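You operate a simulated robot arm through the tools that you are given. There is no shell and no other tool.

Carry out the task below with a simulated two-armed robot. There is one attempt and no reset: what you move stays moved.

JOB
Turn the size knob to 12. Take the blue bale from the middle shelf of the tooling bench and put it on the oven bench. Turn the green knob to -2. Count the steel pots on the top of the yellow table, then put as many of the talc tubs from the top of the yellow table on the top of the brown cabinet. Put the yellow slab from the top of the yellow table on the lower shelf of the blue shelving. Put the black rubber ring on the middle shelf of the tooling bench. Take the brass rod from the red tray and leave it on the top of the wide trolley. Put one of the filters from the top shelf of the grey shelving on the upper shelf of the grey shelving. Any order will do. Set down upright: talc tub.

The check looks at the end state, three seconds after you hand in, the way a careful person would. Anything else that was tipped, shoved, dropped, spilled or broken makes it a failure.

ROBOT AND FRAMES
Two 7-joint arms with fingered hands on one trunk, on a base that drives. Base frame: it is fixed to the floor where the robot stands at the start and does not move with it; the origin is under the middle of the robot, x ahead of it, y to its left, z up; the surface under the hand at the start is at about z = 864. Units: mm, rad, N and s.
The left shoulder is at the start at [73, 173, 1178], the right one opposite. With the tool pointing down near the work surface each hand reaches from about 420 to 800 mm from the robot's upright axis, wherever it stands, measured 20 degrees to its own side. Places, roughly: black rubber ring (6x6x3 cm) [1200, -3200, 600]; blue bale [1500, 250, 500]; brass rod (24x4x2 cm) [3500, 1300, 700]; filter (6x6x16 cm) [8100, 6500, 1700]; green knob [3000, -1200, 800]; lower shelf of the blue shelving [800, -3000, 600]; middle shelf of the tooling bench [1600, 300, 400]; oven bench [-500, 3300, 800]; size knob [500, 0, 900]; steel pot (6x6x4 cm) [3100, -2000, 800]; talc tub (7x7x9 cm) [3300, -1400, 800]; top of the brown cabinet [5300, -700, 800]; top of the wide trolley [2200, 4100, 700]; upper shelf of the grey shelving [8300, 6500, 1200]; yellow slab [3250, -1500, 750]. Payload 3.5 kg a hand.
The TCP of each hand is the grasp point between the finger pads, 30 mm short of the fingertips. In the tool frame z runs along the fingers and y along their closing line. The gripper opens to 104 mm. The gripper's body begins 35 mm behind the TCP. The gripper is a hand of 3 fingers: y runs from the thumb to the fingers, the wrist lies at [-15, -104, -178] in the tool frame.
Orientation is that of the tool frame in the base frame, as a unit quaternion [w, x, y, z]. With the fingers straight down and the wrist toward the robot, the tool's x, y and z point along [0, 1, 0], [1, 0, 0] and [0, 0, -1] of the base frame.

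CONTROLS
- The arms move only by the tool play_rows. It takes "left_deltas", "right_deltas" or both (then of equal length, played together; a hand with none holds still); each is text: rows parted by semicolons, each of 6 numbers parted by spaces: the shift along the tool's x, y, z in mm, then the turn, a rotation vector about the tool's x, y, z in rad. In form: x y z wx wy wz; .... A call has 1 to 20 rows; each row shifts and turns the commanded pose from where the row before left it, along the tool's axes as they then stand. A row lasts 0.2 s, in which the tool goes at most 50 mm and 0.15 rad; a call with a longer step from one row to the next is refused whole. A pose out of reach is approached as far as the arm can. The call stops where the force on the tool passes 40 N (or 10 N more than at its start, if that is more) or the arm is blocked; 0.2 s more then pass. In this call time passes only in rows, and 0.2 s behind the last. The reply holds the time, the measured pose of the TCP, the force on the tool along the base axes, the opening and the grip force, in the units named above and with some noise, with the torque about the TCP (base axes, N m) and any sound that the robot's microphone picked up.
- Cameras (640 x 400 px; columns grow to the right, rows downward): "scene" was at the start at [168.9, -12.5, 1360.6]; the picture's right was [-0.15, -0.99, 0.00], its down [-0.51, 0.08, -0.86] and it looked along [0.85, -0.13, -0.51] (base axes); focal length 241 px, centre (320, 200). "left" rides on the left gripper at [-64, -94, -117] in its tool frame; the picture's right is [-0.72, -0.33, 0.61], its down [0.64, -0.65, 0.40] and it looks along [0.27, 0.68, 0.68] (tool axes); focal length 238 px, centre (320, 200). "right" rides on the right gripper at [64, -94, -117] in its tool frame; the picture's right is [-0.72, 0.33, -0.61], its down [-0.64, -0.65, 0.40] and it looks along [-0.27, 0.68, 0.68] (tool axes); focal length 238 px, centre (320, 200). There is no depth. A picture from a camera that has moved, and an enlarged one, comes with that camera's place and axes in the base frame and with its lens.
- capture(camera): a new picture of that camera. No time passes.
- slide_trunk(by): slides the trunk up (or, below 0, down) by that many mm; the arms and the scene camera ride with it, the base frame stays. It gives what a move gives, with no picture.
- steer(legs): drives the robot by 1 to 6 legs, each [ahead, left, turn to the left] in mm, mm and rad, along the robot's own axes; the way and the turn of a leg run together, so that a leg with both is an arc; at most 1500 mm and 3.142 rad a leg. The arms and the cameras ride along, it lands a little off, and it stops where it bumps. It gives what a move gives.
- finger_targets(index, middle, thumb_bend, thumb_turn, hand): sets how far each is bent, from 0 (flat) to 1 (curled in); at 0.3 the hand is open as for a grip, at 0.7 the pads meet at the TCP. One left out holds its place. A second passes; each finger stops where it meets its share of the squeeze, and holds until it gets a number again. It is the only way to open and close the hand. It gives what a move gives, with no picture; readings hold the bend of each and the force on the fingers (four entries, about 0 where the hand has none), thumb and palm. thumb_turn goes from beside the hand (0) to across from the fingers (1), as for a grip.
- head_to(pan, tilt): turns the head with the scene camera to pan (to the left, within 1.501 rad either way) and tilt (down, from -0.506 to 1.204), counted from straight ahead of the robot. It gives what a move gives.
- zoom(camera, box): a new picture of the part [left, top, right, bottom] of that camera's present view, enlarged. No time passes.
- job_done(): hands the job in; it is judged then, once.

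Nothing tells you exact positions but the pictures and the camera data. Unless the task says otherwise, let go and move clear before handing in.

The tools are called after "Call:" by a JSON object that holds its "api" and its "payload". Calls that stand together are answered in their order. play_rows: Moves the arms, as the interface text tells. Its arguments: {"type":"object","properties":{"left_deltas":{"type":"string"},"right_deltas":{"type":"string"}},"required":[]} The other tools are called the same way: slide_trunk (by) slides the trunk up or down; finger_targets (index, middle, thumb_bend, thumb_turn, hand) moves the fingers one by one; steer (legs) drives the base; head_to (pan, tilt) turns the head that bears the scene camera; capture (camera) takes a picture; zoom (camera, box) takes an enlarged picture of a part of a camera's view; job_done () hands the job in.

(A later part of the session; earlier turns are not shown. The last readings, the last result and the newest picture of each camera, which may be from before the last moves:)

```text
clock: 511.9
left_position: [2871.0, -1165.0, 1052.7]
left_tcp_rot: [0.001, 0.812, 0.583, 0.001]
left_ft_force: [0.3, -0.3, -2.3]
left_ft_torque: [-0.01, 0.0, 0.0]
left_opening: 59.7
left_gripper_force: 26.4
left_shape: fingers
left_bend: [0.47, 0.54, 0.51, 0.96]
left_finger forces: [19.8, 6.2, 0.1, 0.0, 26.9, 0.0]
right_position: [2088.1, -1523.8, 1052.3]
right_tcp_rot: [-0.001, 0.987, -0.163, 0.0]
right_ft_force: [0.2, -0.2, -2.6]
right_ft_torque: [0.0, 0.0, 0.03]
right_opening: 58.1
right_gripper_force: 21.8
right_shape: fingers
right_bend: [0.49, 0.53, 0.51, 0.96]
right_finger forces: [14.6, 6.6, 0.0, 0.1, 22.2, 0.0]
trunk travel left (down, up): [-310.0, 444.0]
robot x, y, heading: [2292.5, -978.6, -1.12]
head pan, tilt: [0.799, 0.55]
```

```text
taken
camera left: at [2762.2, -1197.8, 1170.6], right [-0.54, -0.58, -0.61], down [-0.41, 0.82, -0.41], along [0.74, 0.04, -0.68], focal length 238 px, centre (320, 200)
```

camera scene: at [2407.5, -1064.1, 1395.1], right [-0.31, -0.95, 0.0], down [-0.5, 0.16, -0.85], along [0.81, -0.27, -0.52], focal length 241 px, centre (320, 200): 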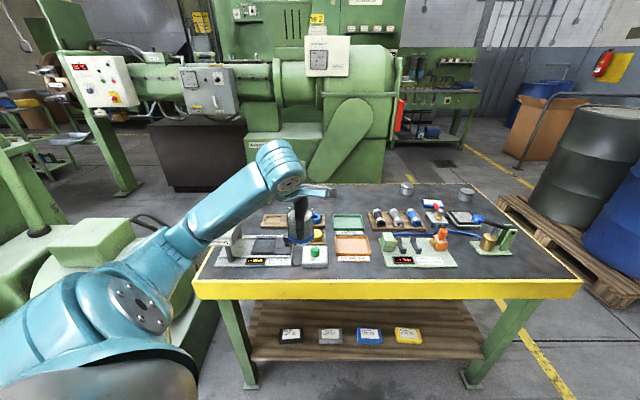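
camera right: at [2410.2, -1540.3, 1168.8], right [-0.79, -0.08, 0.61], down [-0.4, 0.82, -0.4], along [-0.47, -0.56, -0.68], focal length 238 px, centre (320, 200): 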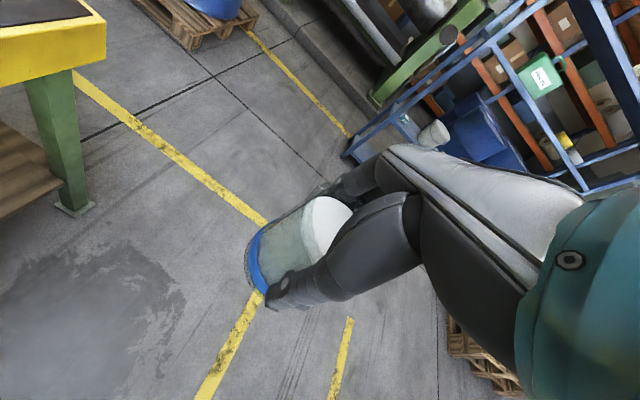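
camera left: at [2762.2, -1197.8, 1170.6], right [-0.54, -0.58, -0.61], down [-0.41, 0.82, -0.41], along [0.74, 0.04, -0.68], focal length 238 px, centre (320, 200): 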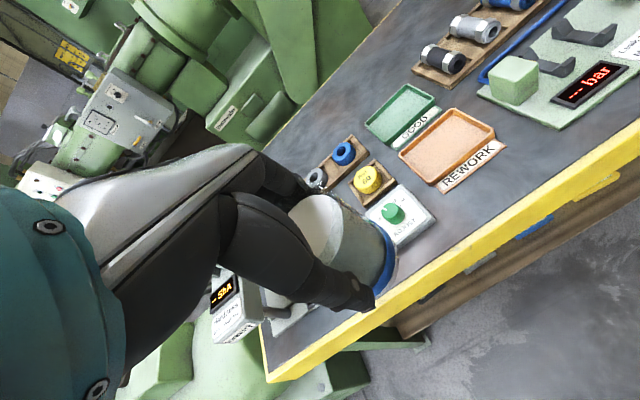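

Both tubs are held upright. I bring the hands in front of the body (yaw only, no tilt) before driving around the table.

Call:
{"api": "play_rows", "payload": {"left_deltas": "0 0 0 0 0 0.132; 0 0 0 0 0 0.132; 0 0 0 0 0 0.132; 0 0 0 0 0 0.132; 0 0 0 0 0 0.132; 0 0 0 0 0 0.132; -38 12 0 0 0 0; -38 12 0 0 0 0; -38 12 0 0 0 0; -38 12 0 0 0 0; -38 12 0 0 0 0; 0 0 0 0 0 0", "right_deltas": "0 0 0 0 0 -0.132; 0 0 0 0 0 -0.132; 0 0 0 0 0 -0.132; 0 0 0 0 0 -0.132; 0 0 0 0 0 -0.132; 0 0 0 0 0 -0.132; 36 12 0 0 0 0; 36 12 0 0 0 0; 36 12 0 0 0 0; 36 12 0 0 0 0; 36 12 0 0 0 0; 0 0 0 0 0 0"}}

Call:
{"api": "steer", "payload": {"legs": [[550, -500, 0], [700, 0, 0.6], [0, 0, 0.55]]}}

Call:
{"api": "head_to", "payload": {"pan": 0.0, "tilt": 0.35}}

Call:
{"api": "capture", "payload": {"camera": "scene"}}

```text
clock: 514.5
left_position: [2727.4, -1303.0, 1053.7]
left_tcp_rot: [0.001, 0.974, 0.225, 0.001]
left_ft_force: [0.1, 0.2, -2.1]
left_ft_torque: [0.0, -0.03, -0.02]
left_opening: 59.8
left_gripper_force: 25.9
left_shape: fingers
left_bend: [0.47, 0.54, 0.51, 0.96]
left_finger forces: [19.3, 6.1, 0.1, 0.0, 26.2, 0.1]
right_position: [2276.3, -1496.9, 1050.4]
right_tcp_rot: [-0.001, 0.973, 0.23, 0.002]
right_ft_force: [-0.4, 0.1, -1.1]
right_ft_torque: [-0.01, 0.0, 0.01]
right_opening: 58.1
right_gripper_force: 21.3
right_shape: fingers
right_bend: [0.49, 0.53, 0.51, 0.96]
right_finger forces: [14.3, 6.5, 0.0, 0.0, 21.7, 0.0]
trunk travel left (down, up): [-310.0, 444.0]
robot x, y, heading: [2290.8, -978.4, -1.117]
head pan, tilt: [0.799, 0.55]
```

```text
clock: 523.4
left_position: [3018.1, -1936.2, 1052.7]
left_tcp_rot: [-0.001, 0.701, 0.713, 0.001]
left_ft_force: [0.5, -0.1, -1.0]
left_ft_torque: [-0.01, 0.01, -0.02]
left_opening: 59.6
left_gripper_force: 25.3
left_shape: fingers
left_bend: [0.47, 0.54, 0.51, 0.96]
left_finger forces: [18.8, 6.0, 0.1, 0.0, 25.5, 0.0]
right_position: [3003.9, -2425.0, 1050.2]
right_tcp_rot: [-0.001, 0.697, 0.717, -0.001]
right_ft_force: [0.8, 0.3, -2.4]
right_ft_torque: [-0.02, -0.02, 0.0]
right_opening: 57.9
right_gripper_force: 20.7
right_shape: fingers
right_bend: [0.49, 0.54, 0.51, 0.96]
right_finger forces: [13.9, 6.4, 0.0, 0.1, 21.0, 0.0]
trunk travel left (down, up): [-310.0, 444.0]
robot x, y, heading: [2539.6, -2191.8, 0.016]
head pan, tilt: [0.799, 0.55]
```

```text
clock: 524.5
left_position: [3018.6, -1934.8, 1052.3]
left_tcp_rot: [-0.001, 0.701, 0.713, 0.001]
left_ft_force: [-0.5, 1.3, -2.6]
left_ft_torque: [-0.02, -0.02, 0.01]
left_opening: 59.3
left_gripper_force: 25.1
left_shape: fingers
left_bend: [0.47, 0.54, 0.51, 0.96]
left_finger forces: [18.8, 6.0, 0.0, 0.0, 25.5, 0.1]
right_position: [3004.5, -2426.0, 1050.2]
right_tcp_rot: [-0.002, 0.697, 0.717, 0.0]
right_ft_force: [-0.6, -0.5, -2.3]
right_ft_torque: [0.01, 0.02, -0.01]
right_opening: 57.6
right_gripper_force: 21.3
right_shape: fingers
right_bend: [0.49, 0.54, 0.51, 0.96]
right_finger forces: [13.9, 6.5, 0.0, 0.1, 20.9, 0.0]
trunk travel left (down, up): [-310.0, 444.0]
robot x, y, heading: [2541.3, -2192.1, 0.017]
head pan, tilt: [0.0, 0.351]
```

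```text
taken
camera scene: at [2700.2, -2187.8, 1413.3], right [0.02, -1.0, 0.0], down [-0.34, -0.01, -0.94], along [0.94, 0.02, -0.34], focal length 241 px, centre (320, 200)
```

scene: 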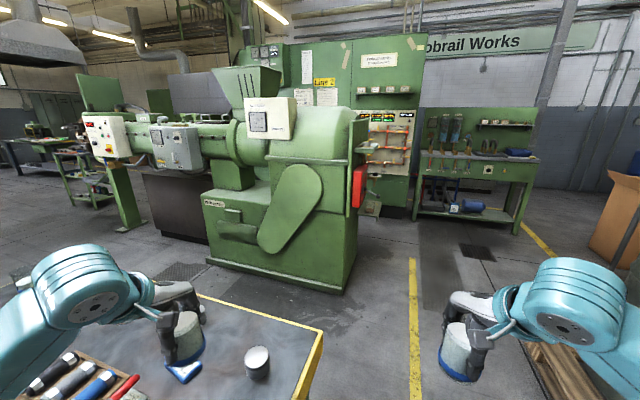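

I'm south of the table. I zoom on the dark brown block behind the machine, which may be the cabinet.

Call:
{"api": "zoom", "payload": {"camera": "scene", "box": [60, 60, 380, 300]}}

Call:
{"api": "head_to", "payload": {"pan": -0.6, "tilt": 0.35}}

Call:
{"api": "capture", "payload": {"camera": "scene"}}

```text
1.67 times, centred on (220, 180) of scene
camera zoom: at [2700.2, -2187.8, 1413.3], right [0.02, -1.0, 0.0], down [-0.34, -0.01, -0.94], along [0.94, 0.02, -0.34], focal length 401 px, centre (487, 233)
```

zoom: 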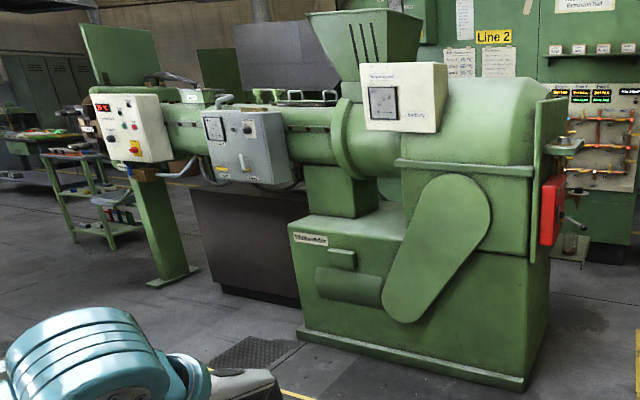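

```text
clock: 525.5
left_position: [3018.5, -1935.1, 1053.4]
left_tcp_rot: [0.0, 0.7, 0.714, 0.001]
left_ft_force: [0.6, 0.2, -3.1]
left_ft_torque: [-0.03, -0.03, 0.0]
left_opening: 59.2
left_gripper_force: 24.7
left_shape: fingers
left_bend: [0.47, 0.54, 0.51, 0.96]
left_finger forces: [18.8, 6.1, 0.0, 0.0, 25.5, 0.1]
right_position: [3004.6, -2425.7, 1050.4]
right_tcp_rot: [-0.002, 0.697, 0.717, 0.0]
right_ft_force: [0.2, 0.7, -1.8]
right_ft_torque: [0.0, -0.01, 0.0]
right_opening: 57.8
right_gripper_force: 20.6
right_shape: fingers
right_bend: [0.49, 0.54, 0.51, 0.96]
right_finger forces: [14.0, 6.5, 0.0, 0.0, 20.9, 0.0]
trunk travel left (down, up): [-310.0, 444.0]
robot x, y, heading: [2540.2, -2192.3, 0.021]
head pan, tilt: [-0.6, 0.351]
```

```text
taken
camera scene: at [2685.0, -2240.7, 1413.3], right [-0.55, -0.84, 0.0], down [-0.29, 0.19, -0.94], along [0.78, -0.52, -0.34], focal length 241 px, centre (320, 200)
```

scene: 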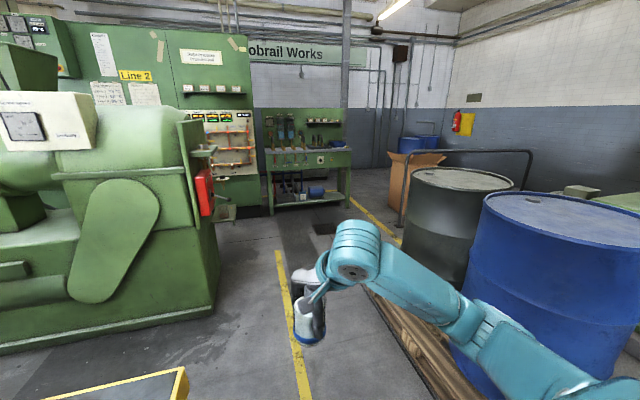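

The brown cabinet seems to be the dark block under/behind Line 2's barrel, around [5250,-500]. I'll drive through the corridor between the table and Line 2 for a closer look.

Call:
{"api": "steer", "payload": {"legs": [[0, -320, 0], [1150, 0, 0], [0, 0, 1.24]]}}

Call:
{"api": "head_to", "payload": {"pan": 0.0, "tilt": 0.35}}

Call:
{"api": "capture", "payload": {"camera": "scene"}}

Call:
{"api": "head_to", "payload": {"pan": -0.7, "tilt": 0.35}}

Call:
{"api": "capture", "payload": {"camera": "scene"}}

```text
clock: 534.8
left_position: [3991.4, -2027.1, 1052.6]
left_tcp_rot: [-0.001, 0.487, 0.873, 0.001]
left_ft_force: [0.4, -0.2, -2.5]
left_ft_torque: [0.0, -0.01, 0.02]
left_opening: 59.2
left_gripper_force: 25.2
left_shape: fingers
left_bend: [0.48, 0.54, 0.51, 0.96]
left_finger forces: [19.0, 6.0, 0.0, 0.0, 25.6, 0.0]
right_position: [4234.3, -2464.5, 1050.5]
right_tcp_rot: [0.008, 0.494, 0.87, -0.013]
right_ft_force: [-6.9, -15.5, 4.9]
right_ft_torque: [0.02, -0.1, -0.24]
right_opening: 57.1
right_gripper_force: 35.0
right_shape: fingers
right_bend: [0.54, 0.55, 0.5, 0.96]
right_finger forces: [38.3, 4.9, 0.1, 0.1, 26.9, 0.0]
trunk travel left (down, up): [-310.0, 444.0]
robot x, y, heading: [3714.8, -2487.9, 0.553]
head pan, tilt: [-0.6, 0.351]
stopped in leg 3: the force on the tool passed its limit at 74 N (the readings are from after the stop); the commanded pose is now the measured one
```

```text
clock: 535.8
left_position: [3990.4, -2026.3, 1054.4]
left_tcp_rot: [-0.001, 0.487, 0.874, 0.002]
left_ft_force: [-0.7, 0.7, -2.5]
left_ft_torque: [0.0, -0.02, -0.04]
left_opening: 59.4
left_gripper_force: 25.2
left_shape: fingers
left_bend: [0.48, 0.54, 0.51, 0.96]
left_finger forces: [19.0, 6.0, 0.0, 0.0, 25.7, 0.1]
right_position: [4232.9, -2464.9, 1050.4]
right_tcp_rot: [0.008, 0.493, 0.87, -0.012]
right_ft_force: [-6.4, -22.5, 4.9]
right_ft_torque: [-0.03, -0.1, -0.38]
right_opening: 57.1
right_gripper_force: 39.5
right_shape: fingers
right_bend: [0.54, 0.55, 0.5, 0.96]
right_finger forces: [46.5, 4.5, 0.0, 0.1, 28.3, 0.0]
trunk travel left (down, up): [-310.0, 444.0]
robot x, y, heading: [3709.1, -2490.1, 0.553]
head pan, tilt: [0.0, 0.351]
```

```text
taken
camera scene: at [3847.5, -2407.6, 1413.7], right [0.53, -0.85, 0.0], down [-0.29, -0.18, -0.94], along [0.8, 0.5, -0.34], focal length 241 px, centre (320, 200)
```

scene: 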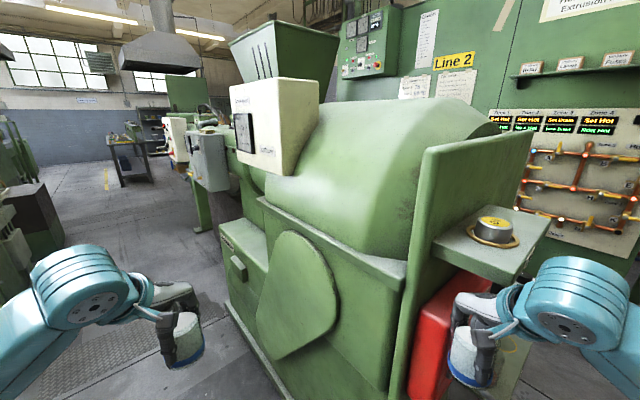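

```text
clock: 536.9
left_position: [3990.7, -2026.4, 1054.4]
left_tcp_rot: [-0.001, 0.486, 0.874, 0.001]
left_ft_force: [0.4, -0.6, -2.6]
left_ft_torque: [-0.04, 0.01, 0.01]
left_opening: 59.4
left_gripper_force: 25.5
left_shape: fingers
left_bend: [0.48, 0.54, 0.51, 0.96]
left_finger forces: [19.1, 6.0, 0.0, 0.0, 25.6, 0.1]
right_position: [4232.5, -2464.6, 1050.3]
right_tcp_rot: [0.007, 0.492, 0.87, -0.012]
right_ft_force: [-6.5, -22.8, 5.5]
right_ft_torque: [-0.05, -0.1, -0.43]
right_opening: 57.2
right_gripper_force: 40.6
right_shape: fingers
right_bend: [0.54, 0.55, 0.5, 0.96]
right_finger forces: [46.9, 4.5, 0.0, 0.1, 28.4, 0.0]
trunk travel left (down, up): [-310.0, 444.0]
robot x, y, heading: [3715.8, -2491.8, 0.553]
head pan, tilt: [-0.7, 0.351]
```

```text
taken
camera scene: at [3860.5, -2470.0, 1413.6], right [-0.14, -0.99, 0.0], down [-0.34, 0.05, -0.94], along [0.93, -0.13, -0.34], focal length 241 px, centre (320, 200)
```

scene: 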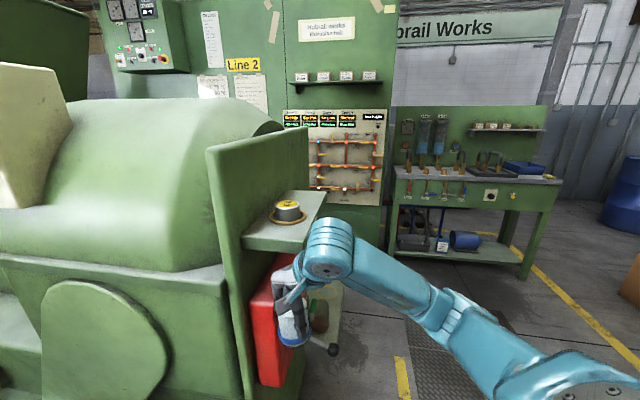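

While turning, the right hand touched the machine's end. I rotate back to relieve the contact and check the tub.

Call:
{"api": "steer", "payload": {"legs": [[0, 0, -0.15]]}}

Call:
{"api": "steer", "payload": {"legs": [[-250, 0, 0]]}}

Call:
{"api": "capture", "payload": {"camera": "scene"}}

Call:
{"api": "capture", "payload": {"camera": "right"}}

```text
clock: 537.9
left_position: [4056.3, -2070.1, 1052.2]
left_tcp_rot: [-0.002, 0.549, 0.836, 0.0]
left_ft_force: [0.1, -0.4, -2.4]
left_ft_torque: [-0.03, 0.01, -0.02]
left_opening: 59.2
left_gripper_force: 25.3
left_shape: fingers
left_bend: [0.48, 0.54, 0.51, 0.96]
left_finger forces: [18.7, 6.0, 0.0, 0.0, 25.3, 0.1]
right_position: [4232.6, -2537.8, 1050.6]
right_tcp_rot: [0.005, 0.554, 0.833, -0.012]
right_ft_force: [-0.1, 0.8, -1.7]
right_ft_torque: [0.0, 0.0, -0.02]
right_opening: 57.4
right_gripper_force: 19.6
right_shape: fingers
right_bend: [0.51, 0.54, 0.5, 0.96]
right_finger forces: [12.6, 6.7, 0.0, 0.0, 21.0, 0.0]
trunk travel left (down, up): [-310.0, 444.0]
robot x, y, heading: [3712.8, -2490.4, 0.408]
head pan, tilt: [-0.7, 0.351]
```

```text
clock: 539.8
left_position: [3821.0, -2170.6, 1053.1]
left_tcp_rot: [-0.001, 0.547, 0.837, 0.0]
left_ft_force: [0.3, -0.2, -1.7]
left_ft_torque: [0.01, -0.01, 0.01]
left_opening: 59.3
left_gripper_force: 25.5
left_shape: fingers
left_bend: [0.48, 0.54, 0.51, 0.96]
left_finger forces: [18.8, 6.0, 0.1, 0.0, 25.4, 0.0]
right_position: [3999.0, -2638.8, 1050.2]
right_tcp_rot: [0.007, 0.552, 0.834, -0.011]
right_ft_force: [-0.1, 0.2, -2.7]
right_ft_torque: [0.02, -0.02, 0.0]
right_opening: 57.6
right_gripper_force: 19.8
right_shape: fingers
right_bend: [0.51, 0.54, 0.5, 0.96]
right_finger forces: [12.7, 6.7, 0.0, 0.0, 20.9, 0.1]
trunk travel left (down, up): [-310.0, 444.0]
robot x, y, heading: [3482.1, -2586.3, 0.414]
head pan, tilt: [-0.7, 0.351]
```

```text
taken
camera scene: at [3629.3, -2589.9, 1413.4], right [-0.28, -0.96, 0.0], down [-0.33, 0.1, -0.94], along [0.9, -0.27, -0.34], focal length 241 px, centre (320, 200)
```

scene: 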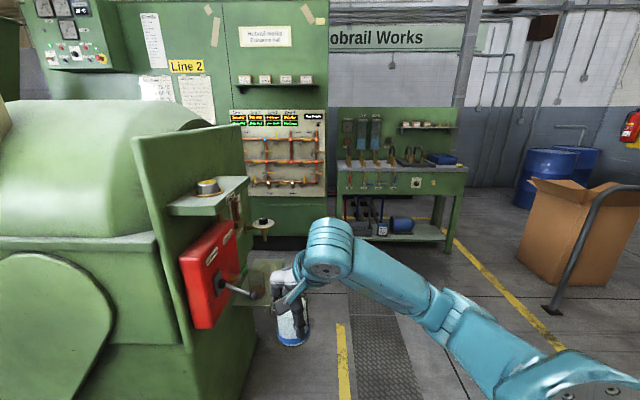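

```text
taken
camera right: at [3887.5, -2612.9, 1165.9], right [0.58, -0.52, 0.63], down [-0.35, -0.85, -0.38], along [0.73, 0.0, -0.68], focal length 238 px, centre (320, 200)
```

right: 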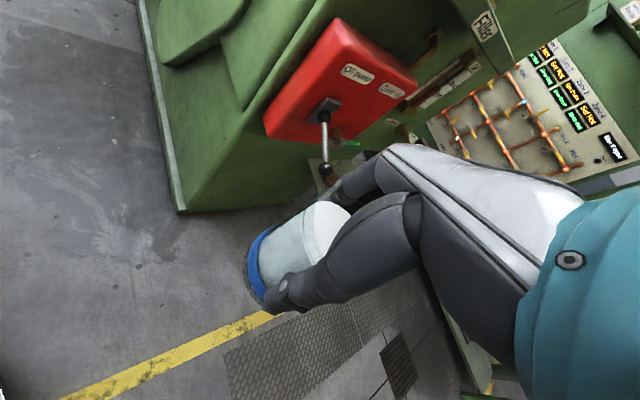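

Call:
{"api": "zoom", "payload": {"camera": "scene", "box": [130, 160, 330, 360]}}

Call:
{"api": "zoom", "payload": {"camera": "right", "box": [240, 0, 440, 220]}}

```text
2.00 times, centred on (230, 260) of scene
camera zoom: at [3629.3, -2589.9, 1413.4], right [-0.28, -0.96, 0.0], down [-0.33, 0.1, -0.94], along [0.9, -0.27, -0.34], focal length 482 px, centre (500, 80)
```

zoom: 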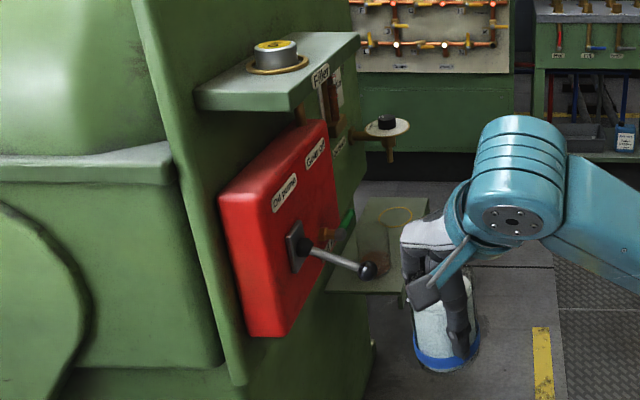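

```text
1.82 times, centred on (340, 110) of right
camera zoom: at [3887.5, -2612.9, 1165.9], right [0.58, -0.52, 0.63], down [-0.35, -0.85, -0.38], along [0.73, 0.0, -0.68], focal length 433 px, centre (284, 364)
```

zoom: 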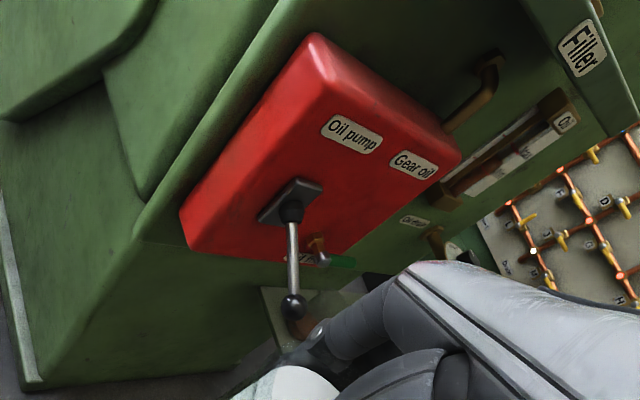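

No visible change to the lever box, and the tub is still held upright. I straighten the right tool slightly, turn here (clear of everything) and go north along the corridor's centre.

Call:
{"api": "play_rows", "payload": {"right_deltas": "0 0 0 -0.0106 0.0238 0; 0 0 0 0 0 0"}}

Call:
{"api": "steer", "payload": {"legs": [[0, 0, 0.836], [600, -180, 0]]}}

Call:
{"api": "head_to", "payload": {"pan": -0.3, "tilt": 0.35}}

Call:
{"api": "capture", "payload": {"camera": "scene"}}

```text
clock: 540.4
left_position: [3821.0, -2170.3, 1053.1]
left_tcp_rot: [-0.002, 0.548, 0.837, 0.0]
left_ft_force: [0.7, -0.4, -2.1]
left_ft_torque: [0.01, 0.0, 0.04]
left_opening: 59.3
left_gripper_force: 25.4
left_shape: fingers
left_bend: [0.48, 0.54, 0.51, 0.96]
left_finger forces: [18.7, 6.0, 0.0, 0.0, 25.4, 0.0]
right_position: [4000.0, -2637.5, 1049.4]
right_tcp_rot: [-0.002, 0.553, 0.833, -0.001]
right_ft_force: [0.2, 0.5, -2.4]
right_ft_torque: [0.04, -0.02, 0.01]
right_opening: 57.6
right_gripper_force: 19.9
right_shape: fingers
right_bend: [0.51, 0.54, 0.5, 0.96]
right_finger forces: [12.7, 6.7, 0.0, 0.0, 21.0, 0.0]
trunk travel left (down, up): [-310.0, 444.0]
robot x, y, heading: [3479.2, -2591.3, 0.41]
head pan, tilt: [-0.7, 0.351]
```

```text
clock: 545.8
left_position: [3725.7, -1569.8, 1052.5]
left_tcp_rot: [0.012, 0.169, 0.986, 0.002]
left_ft_force: [0.1, -0.1, -3.2]
left_ft_torque: [-0.01, 0.02, -0.02]
left_opening: 59.4
left_gripper_force: 24.1
left_shape: fingers
left_bend: [0.48, 0.54, 0.51, 0.96]
left_finger forces: [17.9, 5.8, 0.0, 0.0, 24.1, 0.0]
right_position: [4185.2, -1756.9, 1061.5]
right_tcp_rot: [0.009, 0.173, 0.985, 0.001]
right_ft_force: [0.2, -0.1, -2.2]
right_ft_torque: [0.01, 0.01, 0.03]
right_opening: 57.2
right_gripper_force: 20.6
right_shape: fingers
right_bend: [0.51, 0.54, 0.5, 0.96]
right_finger forces: [12.7, 6.5, 0.0, 0.0, 20.3, 0.0]
trunk travel left (down, up): [-310.0, 444.0]
robot x, y, heading: [3828.9, -2106.8, 1.234]
head pan, tilt: [-0.7, 0.351]
stopped in leg 2: the robot was blocked; the commanded pose is now the measured one
```

```text
clock: 546.7
left_position: [3725.3, -1568.7, 1051.4]
left_tcp_rot: [0.013, 0.169, 0.985, 0.002]
left_ft_force: [0.1, 0.8, -2.4]
left_ft_torque: [0.01, 0.0, 0.03]
left_opening: 59.2
left_gripper_force: 24.2
left_shape: fingers
left_bend: [0.48, 0.54, 0.51, 0.96]
left_finger forces: [18.0, 5.8, 0.1, 0.1, 24.2, 0.0]
right_position: [4185.4, -1757.3, 1060.3]
right_tcp_rot: [0.009, 0.173, 0.985, 0.0]
right_ft_force: [0.0, 0.1, -2.8]
right_ft_torque: [0.02, -0.01, -0.03]
right_opening: 57.4
right_gripper_force: 19.8
right_shape: fingers
right_bend: [0.51, 0.54, 0.5, 0.96]
right_finger forces: [12.7, 6.6, 0.0, 0.1, 20.2, 0.0]
trunk travel left (down, up): [-310.0, 444.0]
robot x, y, heading: [3825.9, -2105.5, 1.227]
head pan, tilt: [-0.3, 0.351]
```

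```text
taken
camera scene: at [3867.0, -1969.1, 1415.7], right [0.8, -0.6, 0.02], down [-0.18, -0.27, -0.95], along [0.57, 0.75, -0.33], focal length 241 px, centre (320, 200)
```

scene: 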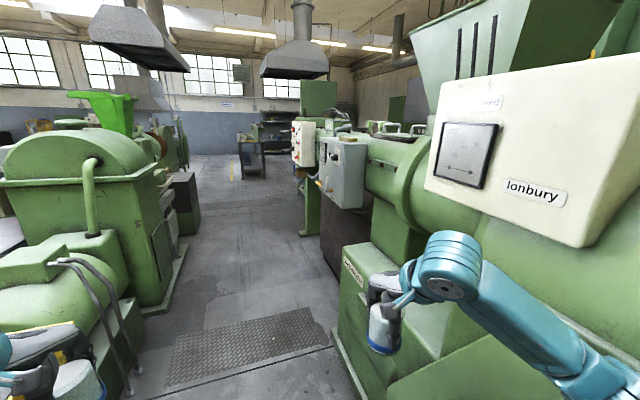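

The right elbow seems to be brushing the machine. I back off slightly and shift left to the corridor's middle.

Call:
{"api": "steer", "payload": {"legs": [[-60, 30, 0], [0, 190, 0]]}}

Call:
{"api": "head_to", "payload": {"pan": 0.0, "tilt": 0.6}}

Call:
{"api": "capture", "payload": {"camera": "scene"}}

Call:
{"api": "head_to", "payload": {"pan": -1.2, "tilt": 0.8}}

Call:
{"api": "capture", "payload": {"camera": "scene"}}

```text
clock: 547.4
left_position: [3724.8, -1570.4, 1051.9]
left_tcp_rot: [0.01, 0.169, 0.986, 0.001]
left_ft_force: [0.7, 0.1, -2.0]
left_ft_torque: [0.0, -0.02, 0.01]
left_opening: 59.3
left_gripper_force: 24.0
left_shape: fingers
left_bend: [0.48, 0.54, 0.51, 0.96]
left_finger forces: [17.9, 5.8, 0.0, 0.0, 24.1, 0.0]
right_position: [4186.3, -1755.6, 1063.3]
right_tcp_rot: [0.009, 0.173, 0.985, 0.005]
right_ft_force: [0.5, 0.5, -2.1]
right_ft_torque: [0.01, 0.02, 0.01]
right_opening: 57.4
right_gripper_force: 19.6
right_shape: fingers
right_bend: [0.51, 0.54, 0.5, 0.96]
right_finger forces: [12.7, 6.6, 0.0, 0.1, 20.3, 0.0]
trunk travel left (down, up): [-310.0, 444.0]
robot x, y, heading: [3820.9, -2106.1, 1.233]
head pan, tilt: [-0.3, 0.351]
stopped in leg 1: the robot was blocked; the commanded pose is now the measured one
```

```text
clock: 548.2
left_position: [3725.3, -1570.3, 1049.9]
left_tcp_rot: [0.012, 0.168, 0.986, 0.001]
left_ft_force: [-0.1, -0.5, -1.9]
left_ft_torque: [-0.04, -0.04, 0.01]
left_opening: 59.1
left_gripper_force: 24.2
left_shape: fingers
left_bend: [0.48, 0.54, 0.51, 0.96]
left_finger forces: [17.9, 5.8, 0.1, 0.0, 24.2, 0.0]
right_position: [4185.5, -1757.1, 1062.9]
right_tcp_rot: [0.009, 0.173, 0.985, 0.003]
right_ft_force: [-0.3, 0.2, -3.5]
right_ft_torque: [-0.03, 0.02, 0.02]
right_opening: 57.2
right_gripper_force: 19.9
right_shape: fingers
right_bend: [0.51, 0.54, 0.5, 0.96]
right_finger forces: [12.7, 6.5, 0.0, 0.1, 20.2, 0.0]
trunk travel left (down, up): [-310.0, 444.0]
robot x, y, heading: [3823.4, -2104.2, 1.229]
head pan, tilt: [0.0, 0.6]
```

```text
taken
camera scene: at [3841.8, -1961.5, 1392.1], right [0.94, -0.33, 0.03], down [-0.17, -0.53, -0.83], along [0.29, 0.78, -0.56], focal length 241 px, centre (320, 200)
```

scene: 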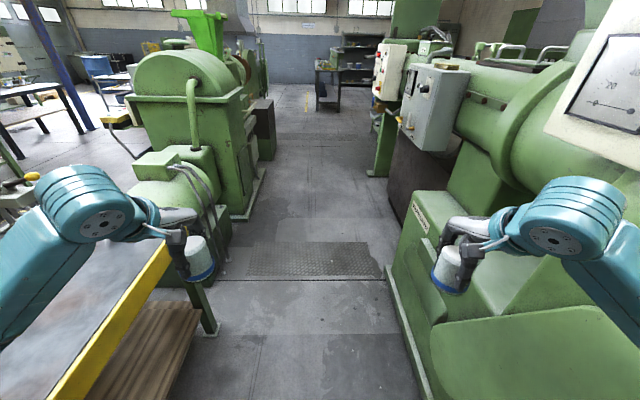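

```text
clock: 549.6
left_position: [3725.0, -1570.8, 1050.9]
left_tcp_rot: [0.012, 0.168, 0.986, 0.001]
left_ft_force: [0.5, 0.2, -1.9]
left_ft_torque: [0.03, -0.03, 0.02]
left_opening: 59.3
left_gripper_force: 24.0
left_shape: fingers
left_bend: [0.48, 0.54, 0.51, 0.96]
left_finger forces: [17.9, 5.8, 0.1, 0.0, 24.1, 0.1]
right_position: [4184.2, -1757.2, 1061.6]
right_tcp_rot: [0.009, 0.172, 0.985, 0.003]
right_ft_force: [0.2, -0.8, -1.8]
right_ft_torque: [0.0, -0.01, -0.01]
right_opening: 57.4
right_gripper_force: 20.2
right_shape: fingers
right_bend: [0.51, 0.54, 0.5, 0.96]
right_finger forces: [12.7, 6.5, 0.1, 0.0, 20.4, 0.1]
trunk travel left (down, up): [-310.0, 444.0]
robot x, y, heading: [3823.5, -2103.8, 1.231]
head pan, tilt: [-1.201, 0.799]
```

```text
taken
camera scene: at [3893.3, -2041.8, 1376.5], right [0.03, -1.0, 0.0], down [-0.7, -0.02, -0.72], along [0.72, 0.02, -0.7], focal length 241 px, centre (320, 200)
```

scene: 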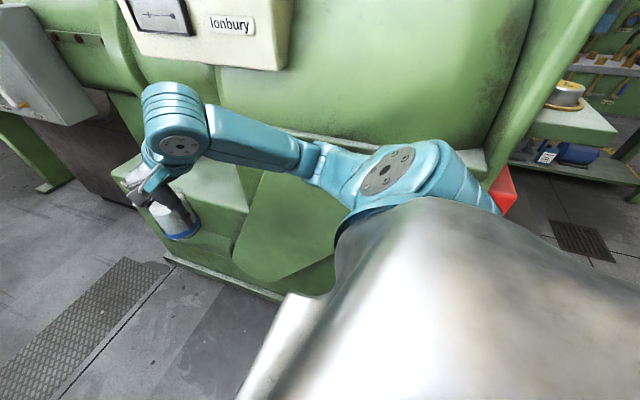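

Call:
{"api": "head_to", "payload": {"pan": 1.2, "tilt": 0.8}}

Call:
{"api": "capture", "payload": {"camera": "scene"}}

Call:
{"api": "head_to", "payload": {"pan": -1.5, "tilt": 0.6}}

Call:
{"api": "capture", "payload": {"camera": "scene"}}

Call:
{"api": "capture", "payload": {"camera": "right"}}

Call:
{"api": "capture", "payload": {"camera": "left"}}

```text
clock: 551.8
left_position: [3724.8, -1569.7, 1051.3]
left_tcp_rot: [0.011, 0.169, 0.986, 0.002]
left_ft_force: [-0.5, -0.5, -1.6]
left_ft_torque: [0.02, -0.01, -0.01]
left_opening: 59.4
left_gripper_force: 24.0
left_shape: fingers
left_bend: [0.48, 0.54, 0.51, 0.96]
left_finger forces: [17.9, 5.7, 0.0, 0.0, 24.1, 0.1]
right_position: [4185.1, -1757.2, 1059.9]
right_tcp_rot: [0.008, 0.173, 0.985, 0.003]
right_ft_force: [-0.1, 0.8, -2.7]
right_ft_torque: [-0.01, 0.03, -0.01]
right_opening: 57.3
right_gripper_force: 19.6
right_shape: fingers
right_bend: [0.51, 0.54, 0.5, 0.96]
right_finger forces: [12.7, 6.6, 0.0, 0.0, 20.3, 0.0]
trunk travel left (down, up): [-310.0, 444.0]
robot x, y, heading: [3825.8, -2101.8, 1.229]
head pan, tilt: [1.201, 0.799]
```

```text
taken
camera scene: at [3751.6, -1991.5, 1372.6], right [0.65, 0.76, 0.02], down [0.56, -0.47, -0.68], along [-0.51, 0.45, -0.73], focal length 241 px, centre (320, 200)
```

scene: 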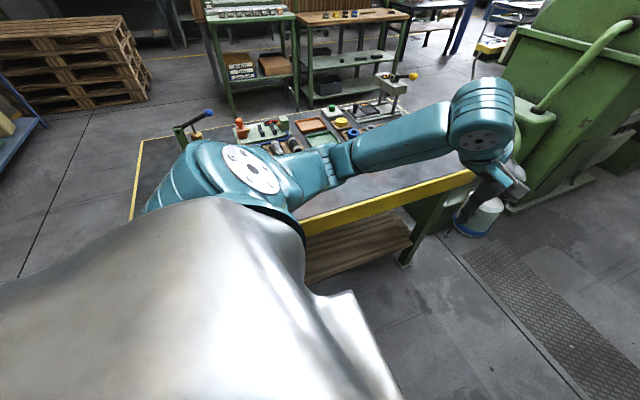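

```text
clock: 554.2
left_position: [3725.5, -1569.2, 1051.8]
left_tcp_rot: [0.012, 0.169, 0.986, 0.001]
left_ft_force: [0.3, 0.1, -2.9]
left_ft_torque: [0.06, 0.02, -0.03]
left_opening: 59.1
left_gripper_force: 23.7
left_shape: fingers
left_bend: [0.48, 0.54, 0.51, 0.96]
left_finger forces: [17.9, 5.8, 0.0, 0.1, 24.1, 0.0]
right_position: [4185.1, -1756.5, 1060.5]
right_tcp_rot: [0.008, 0.173, 0.985, 0.003]
right_ft_force: [0.2, 0.5, -2.4]
right_ft_torque: [0.03, -0.03, 0.02]
right_opening: 57.4
right_gripper_force: 20.4
right_shape: fingers
right_bend: [0.51, 0.54, 0.5, 0.96]
right_finger forces: [12.7, 6.5, 0.0, 0.0, 20.3, 0.0]
trunk travel left (down, up): [-310.0, 444.0]
robot x, y, heading: [3823.9, -2104.7, 1.23]
head pan, tilt: [-1.499, 0.6]
```

```text
taken
camera scene: at [3897.5, -2067.2, 1393.4], right [-0.26, -0.96, -0.01], down [-0.52, 0.15, -0.84], along [0.81, -0.22, -0.54], focal length 241 px, centre (320, 200)
```

scene: 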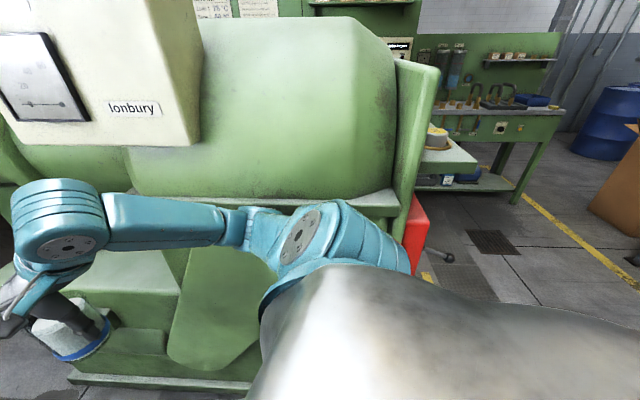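

```text
taken
camera right: at [4090.7, -1824.0, 1175.9], right [0.78, 0.06, 0.63], down [0.39, -0.83, -0.4], along [0.5, 0.55, -0.67], focal length 238 px, centre (320, 200)
```

right: 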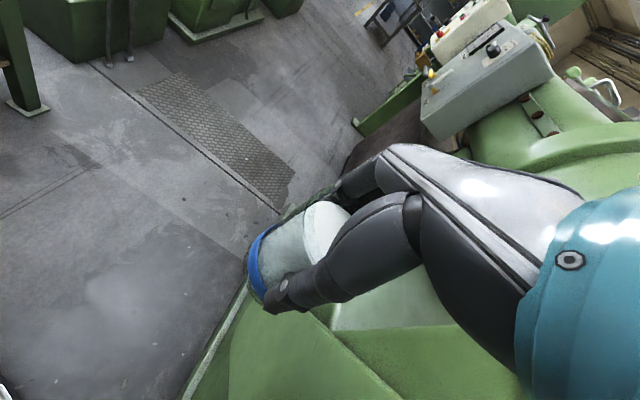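

```text
taken
camera left: at [3752.2, -1681.4, 1169.0], right [0.58, -0.55, -0.6], down [-0.81, -0.4, -0.42], along [-0.01, 0.73, -0.68], focal length 238 px, centre (320, 200)
```

left: 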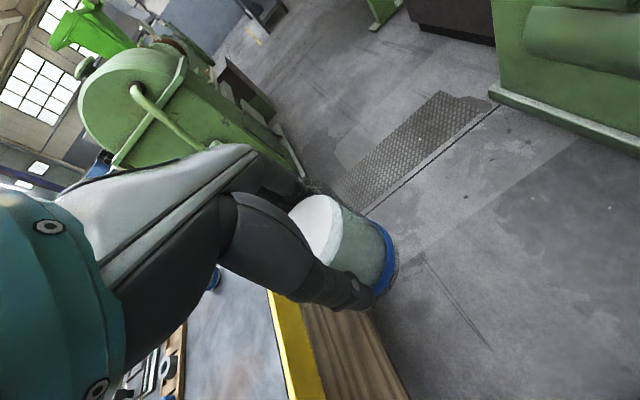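

Call:
{"api": "head_to", "payload": {"pan": 0.0, "tilt": 1.2}}

Call:
{"api": "capture", "payload": {"camera": "scene"}}

Call:
{"api": "head_to", "payload": {"pan": -0.7, "tilt": 1.1}}

Call:
{"api": "capture", "payload": {"camera": "scene"}}

Call:
{"api": "head_to", "payload": {"pan": 0.7, "tilt": 1.1}}

Call:
{"api": "capture", "payload": {"camera": "scene"}}

```text
clock: 555.8
left_position: [3725.0, -1570.4, 1051.5]
left_tcp_rot: [0.011, 0.168, 0.986, 0.002]
left_ft_force: [0.3, 0.4, -2.4]
left_ft_torque: [0.02, 0.0, 0.03]
left_opening: 59.0
left_gripper_force: 24.2
left_shape: fingers
left_bend: [0.48, 0.54, 0.51, 0.96]
left_finger forces: [17.9, 5.8, 0.0, 0.0, 24.0, 0.1]
right_position: [4184.0, -1756.0, 1061.7]
right_tcp_rot: [0.009, 0.173, 0.985, 0.004]
right_ft_force: [-0.5, 0.4, -2.2]
right_ft_torque: [0.01, -0.02, 0.01]
right_opening: 57.4
right_gripper_force: 19.9
right_shape: fingers
right_bend: [0.51, 0.54, 0.5, 0.96]
right_finger forces: [12.7, 6.5, 0.0, 0.0, 20.3, 0.0]
trunk travel left (down, up): [-310.0, 444.0]
robot x, y, heading: [3829.4, -2104.6, 1.234]
head pan, tilt: [0.0, 1.201]
```

```text
taken
camera scene: at [3832.1, -1991.0, 1347.0], right [0.94, -0.33, 0.03], down [-0.3, -0.88, -0.37], along [0.15, 0.34, -0.93], focal length 241 px, centre (320, 200)
```

scene: 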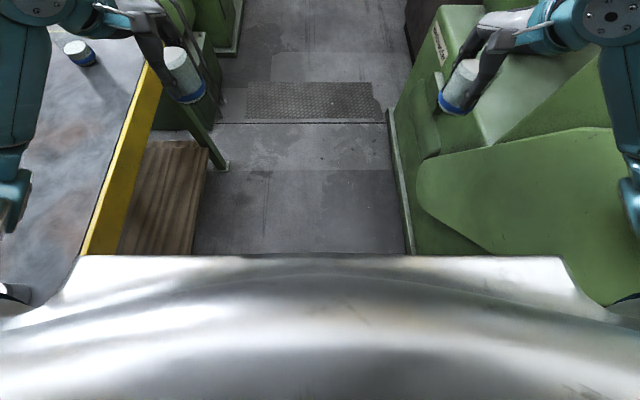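

```text
clock: 556.8
left_position: [3724.5, -1570.2, 1050.5]
left_tcp_rot: [0.012, 0.169, 0.986, 0.001]
left_ft_force: [-0.5, -0.9, -1.5]
left_ft_torque: [0.0, 0.03, 0.03]
left_opening: 59.2
left_gripper_force: 24.1
left_shape: fingers
left_bend: [0.48, 0.54, 0.51, 0.96]
left_finger forces: [18.0, 5.9, 0.0, 0.1, 24.1, 0.0]
right_position: [4185.7, -1756.7, 1060.4]
right_tcp_rot: [0.008, 0.173, 0.985, 0.003]
right_ft_force: [-0.6, -0.3, -1.6]
right_ft_torque: [-0.01, 0.0, -0.02]
right_opening: 57.3
right_gripper_force: 20.0
right_shape: fingers
right_bend: [0.51, 0.54, 0.5, 0.96]
right_finger forces: [12.6, 6.5, 0.0, 0.1, 20.2, 0.0]
trunk travel left (down, up): [-310.0, 444.0]
robot x, y, heading: [3825.3, -2108.6, 1.232]
head pan, tilt: [-0.7, 1.1]
```

```text
taken
camera scene: at [3867.7, -2011.6, 1354.0], right [0.51, -0.86, 0.01], down [-0.75, -0.45, -0.48], along [0.42, 0.23, -0.88], focal length 241 px, centre (320, 200)
```

scene: 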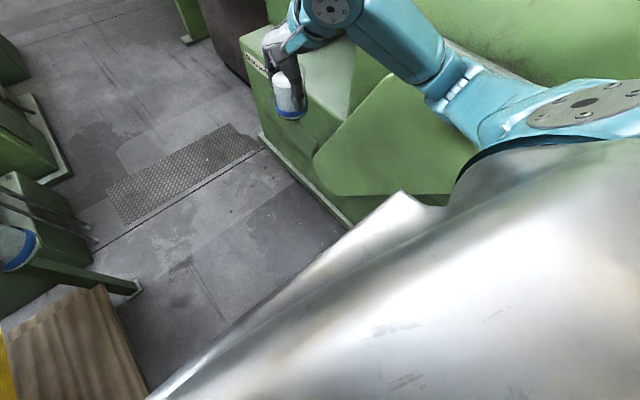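

```text
clock: 558.4
left_position: [3724.4, -1570.3, 1050.6]
left_tcp_rot: [0.012, 0.169, 0.986, 0.001]
left_ft_force: [0.3, 0.5, -2.4]
left_ft_torque: [0.0, 0.0, 0.03]
left_opening: 59.1
left_gripper_force: 23.9
left_shape: fingers
left_bend: [0.48, 0.54, 0.51, 0.96]
left_finger forces: [17.9, 5.8, 0.0, 0.0, 24.1, 0.0]
right_position: [4185.4, -1756.6, 1061.4]
right_tcp_rot: [0.009, 0.172, 0.985, 0.004]
right_ft_force: [-0.4, 0.1, -2.1]
right_ft_torque: [-0.01, 0.01, -0.01]
right_opening: 57.5
right_gripper_force: 19.9
right_shape: fingers
right_bend: [0.51, 0.54, 0.5, 0.96]
right_finger forces: [12.6, 6.6, 0.0, 0.0, 20.3, 0.0]
trunk travel left (down, up): [-310.0, 444.0]
robot x, y, heading: [3829.8, -2105.6, 1.232]
head pan, tilt: [0.7, 1.1]
```

```text
taken
camera scene: at [3791.1, -1984.5, 1351.9], right [0.94, 0.35, 0.03], down [0.33, -0.83, -0.45], along [-0.14, 0.43, -0.89], focal length 241 px, centre (320, 200)
```

scene: 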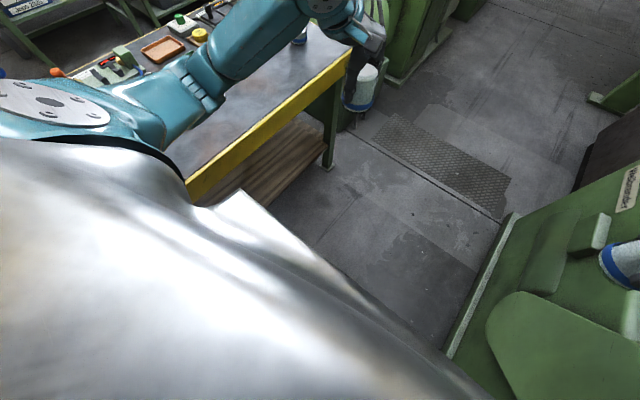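

I try moving straight left, away from the machine.

Call:
{"api": "steer", "payload": {"legs": [[0, 80, 0]]}}

Call:
{"api": "head_to", "payload": {"pan": -1.3, "tilt": 1.0}}

Call:
{"api": "capture", "payload": {"camera": "scene"}}

```text
clock: 559.4
left_position: [3671.8, -1542.8, 1052.1]
left_tcp_rot: [-0.001, 0.167, 0.986, -0.002]
left_ft_force: [-1.6, 0.2, -2.7]
left_ft_torque: [0.01, -0.01, 0.0]
left_opening: 59.0
left_gripper_force: 24.2
left_shape: fingers
left_bend: [0.48, 0.54, 0.51, 0.96]
left_finger forces: [17.9, 5.8, 0.0, 0.0, 24.2, 0.0]
right_position: [4133.5, -1728.3, 1050.7]
right_tcp_rot: [-0.004, 0.171, 0.985, -0.001]
right_ft_force: [0.2, 0.4, -2.3]
right_ft_torque: [-0.03, -0.02, -0.02]
right_opening: 57.5
right_gripper_force: 19.8
right_shape: fingers
right_bend: [0.51, 0.54, 0.5, 0.96]
right_finger forces: [12.7, 6.6, 0.0, 0.0, 20.3, 0.0]
trunk travel left (down, up): [-310.0, 444.0]
robot x, y, heading: [3744.0, -2077.4, 1.235]
head pan, tilt: [0.7, 1.1]
```

```text
clock: 561.4
left_position: [3673.9, -1542.6, 1052.8]
left_tcp_rot: [-0.002, 0.167, 0.986, -0.001]
left_ft_force: [0.2, 0.6, -1.8]
left_ft_torque: [-0.01, 0.01, -0.02]
left_opening: 59.0
left_gripper_force: 23.9
left_shape: fingers
left_bend: [0.48, 0.54, 0.51, 0.96]
left_finger forces: [18.0, 5.7, 0.1, 0.0, 24.1, 0.0]
right_position: [4134.9, -1728.5, 1049.2]
right_tcp_rot: [-0.004, 0.173, 0.985, -0.001]
right_ft_force: [-0.5, 0.1, -2.4]
right_ft_torque: [0.0, -0.05, -0.04]
right_opening: 57.3
right_gripper_force: 19.3
right_shape: fingers
right_bend: [0.51, 0.54, 0.5, 0.96]
right_finger forces: [12.7, 6.5, 0.1, 0.1, 20.2, 0.0]
trunk travel left (down, up): [-310.0, 444.0]
robot x, y, heading: [3748.9, -2084.2, 1.23]
head pan, tilt: [-1.3, 1.0]
```

```text
taken
camera scene: at [3841.3, -2020.4, 1358.5], right [-0.07, -1.0, 0.0], down [-0.84, 0.06, -0.54], along [0.54, -0.04, -0.84], focal length 241 px, centre (320, 200)
```

scene: 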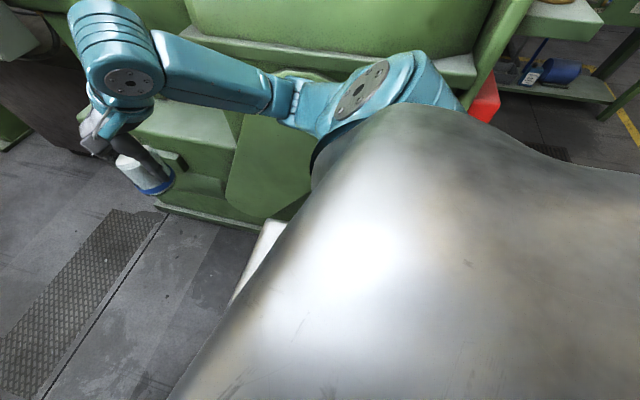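

Free again. I align with the corridor and continue north, keeping to the left side.

Call:
{"api": "steer", "payload": {"legs": [[0, 40, 0.035], [500, 0, 0]]}}

Call:
{"api": "head_to", "payload": {"pan": -0.5, "tilt": 0.5}}

Call:
{"api": "capture", "payload": {"camera": "scene"}}

```text
clock: 564.8
left_position: [3763.0, -1060.7, 1051.7]
left_tcp_rot: [-0.002, 0.149, 0.989, -0.001]
left_ft_force: [-0.3, 0.0, -2.6]
left_ft_torque: [0.03, -0.01, 0.01]
left_opening: 59.2
left_gripper_force: 23.9
left_shape: fingers
left_bend: [0.48, 0.54, 0.51, 0.96]
left_finger forces: [18.0, 5.8, 0.0, 0.0, 24.1, 0.1]
right_position: [4229.2, -1228.8, 1050.2]
right_tcp_rot: [-0.005, 0.153, 0.988, -0.001]
right_ft_force: [-0.2, 0.2, -1.8]
right_ft_torque: [0.02, 0.01, 0.0]
right_opening: 57.3
right_gripper_force: 19.6
right_shape: fingers
right_bend: [0.51, 0.54, 0.5, 0.96]
right_finger forces: [12.7, 6.6, 0.1, 0.1, 20.2, 0.1]
trunk travel left (down, up): [-310.0, 444.0]
robot x, y, heading: [3857.3, -1594.3, 1.272]
head pan, tilt: [-1.3, 1.0]
```

```text
clock: 565.9
left_position: [3763.5, -1061.1, 1051.1]
left_tcp_rot: [-0.002, 0.149, 0.989, -0.002]
left_ft_force: [-0.2, 0.6, -2.5]
left_ft_torque: [0.04, -0.02, -0.04]
left_opening: 59.3
left_gripper_force: 24.3
left_shape: fingers
left_bend: [0.48, 0.54, 0.51, 0.96]
left_finger forces: [17.9, 5.8, 0.1, 0.1, 24.1, 0.2]
right_position: [4229.8, -1229.1, 1049.1]
right_tcp_rot: [-0.005, 0.152, 0.988, -0.001]
right_ft_force: [-0.2, -0.2, -1.5]
right_ft_torque: [0.0, 0.03, 0.0]
right_opening: 57.3
right_gripper_force: 19.4
right_shape: fingers
right_bend: [0.51, 0.54, 0.5, 0.96]
right_finger forces: [12.7, 6.4, 0.1, 0.0, 20.2, 0.1]
trunk travel left (down, up): [-310.0, 444.0]
robot x, y, heading: [3860.1, -1595.0, 1.267]
head pan, tilt: [-0.499, 0.499]
```

```text
taken
camera scene: at [3943.5, -1466.4, 1399.6], right [0.7, -0.72, 0.0], down [-0.34, -0.33, -0.88], along [0.63, 0.61, -0.48], focal length 241 px, centre (320, 200)
```

scene: 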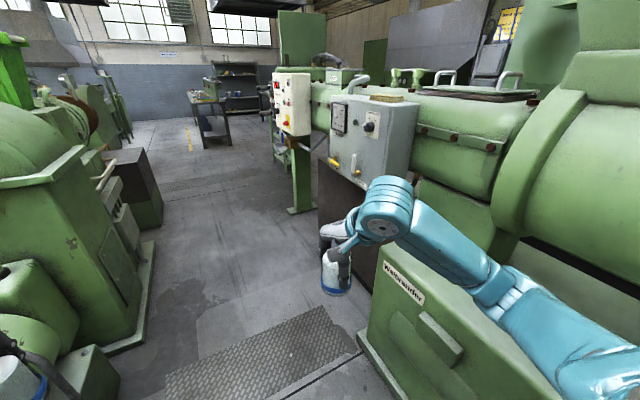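

Call:
{"api": "steer", "payload": {"legs": [[700, 0, 0]]}}

Call:
{"api": "head_to", "payload": {"pan": -0.7, "tilt": 0.5}}

Call:
{"api": "capture", "payload": {"camera": "scene"}}

Call:
{"api": "head_to", "payload": {"pan": -1.2, "tilt": 0.5}}

Call:
{"api": "capture", "payload": {"camera": "scene"}}

```text
clock: 569.7
left_position: [3971.3, -391.9, 1051.8]
left_tcp_rot: [-0.002, 0.15, 0.989, -0.001]
left_ft_force: [0.8, 0.3, -2.2]
left_ft_torque: [0.04, 0.0, 0.01]
left_opening: 58.9
left_gripper_force: 23.4
left_shape: fingers
left_bend: [0.48, 0.54, 0.51, 0.96]
left_finger forces: [17.8, 5.7, 0.0, 0.1, 23.9, 0.1]
right_position: [4438.9, -561.6, 1049.7]
right_tcp_rot: [-0.004, 0.155, 0.988, -0.001]
right_ft_force: [-0.7, 0.2, -1.7]
right_ft_torque: [0.02, 0.03, 0.05]
right_opening: 57.2
right_gripper_force: 19.9
right_shape: fingers
right_bend: [0.51, 0.54, 0.5, 0.96]
right_finger forces: [12.8, 6.5, 0.0, 0.1, 20.1, 0.1]
trunk travel left (down, up): [-310.0, 444.0]
robot x, y, heading: [4066.4, -925.6, 1.265]
head pan, tilt: [-0.499, 0.499]
```

```text
clock: 570.5
left_position: [3971.3, -392.2, 1052.2]
left_tcp_rot: [-0.002, 0.15, 0.989, -0.001]
left_ft_force: [0.3, -0.2, -1.8]
left_ft_torque: [0.02, 0.02, -0.03]
left_opening: 58.9
left_gripper_force: 23.8
left_shape: fingers
left_bend: [0.48, 0.54, 0.51, 0.96]
left_finger forces: [17.9, 5.8, 0.0, 0.1, 23.9, 0.0]
right_position: [4438.7, -562.0, 1050.0]
right_tcp_rot: [-0.004, 0.155, 0.988, -0.001]
right_ft_force: [0.8, 0.2, -1.6]
right_ft_torque: [0.0, 0.0, 0.01]
right_opening: 57.3
right_gripper_force: 19.5
right_shape: fingers
right_bend: [0.51, 0.54, 0.5, 0.96]
right_finger forces: [12.7, 6.4, 0.0, 0.1, 20.2, 0.0]
trunk travel left (down, up): [-310.0, 444.0]
robot x, y, heading: [4068.7, -925.0, 1.27]
head pan, tilt: [-0.7, 0.499]
```

```text
taken
camera scene: at [4162.6, -812.5, 1399.6], right [0.54, -0.84, 0.0], down [-0.4, -0.26, -0.88], along [0.74, 0.47, -0.48], focal length 241 px, centre (320, 200)
```

scene: 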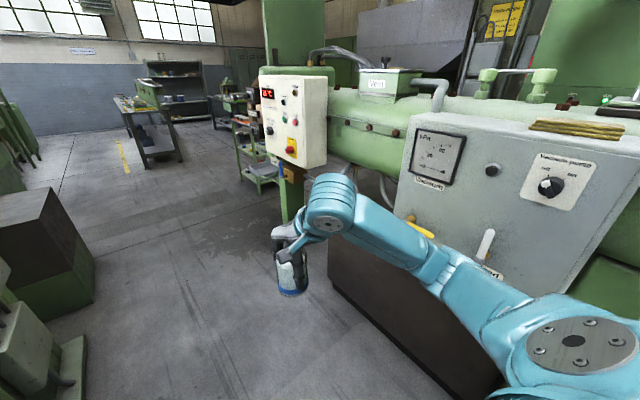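

```text
clock: 571.4
left_position: [3970.7, -392.7, 1052.7]
left_tcp_rot: [-0.003, 0.151, 0.989, -0.001]
left_ft_force: [0.3, 0.9, -2.0]
left_ft_torque: [0.01, -0.04, -0.02]
left_opening: 58.7
left_gripper_force: 23.8
left_shape: fingers
left_bend: [0.48, 0.54, 0.51, 0.96]
left_finger forces: [17.9, 5.8, 0.0, 0.1, 24.0, 0.0]
right_position: [4439.0, -560.9, 1049.6]
right_tcp_rot: [-0.005, 0.155, 0.988, -0.001]
right_ft_force: [0.1, 0.6, -1.9]
right_ft_torque: [0.01, -0.03, 0.04]
right_opening: 57.2
right_gripper_force: 20.2
right_shape: fingers
right_bend: [0.51, 0.54, 0.5, 0.96]
right_finger forces: [12.5, 6.5, 0.0, 0.0, 20.1, 0.0]
trunk travel left (down, up): [-310.0, 444.0]
robot x, y, heading: [4067.6, -921.0, 1.267]
head pan, tilt: [-1.201, 0.499]
```

```text
taken
camera scene: at [4176.8, -855.2, 1399.6], right [0.07, -1.0, 0.0], down [-0.48, -0.03, -0.88], along [0.88, 0.06, -0.48], focal length 241 px, centre (320, 200)
```

scene: 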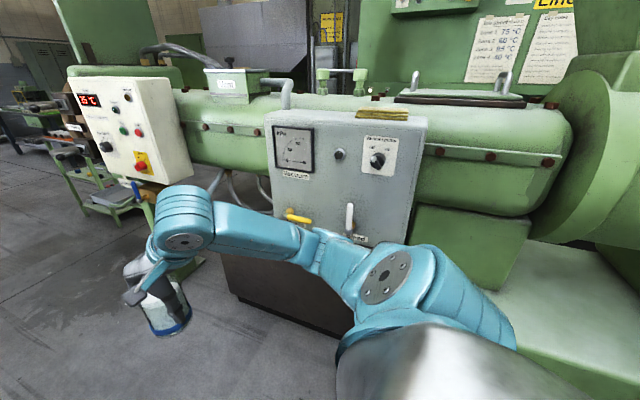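

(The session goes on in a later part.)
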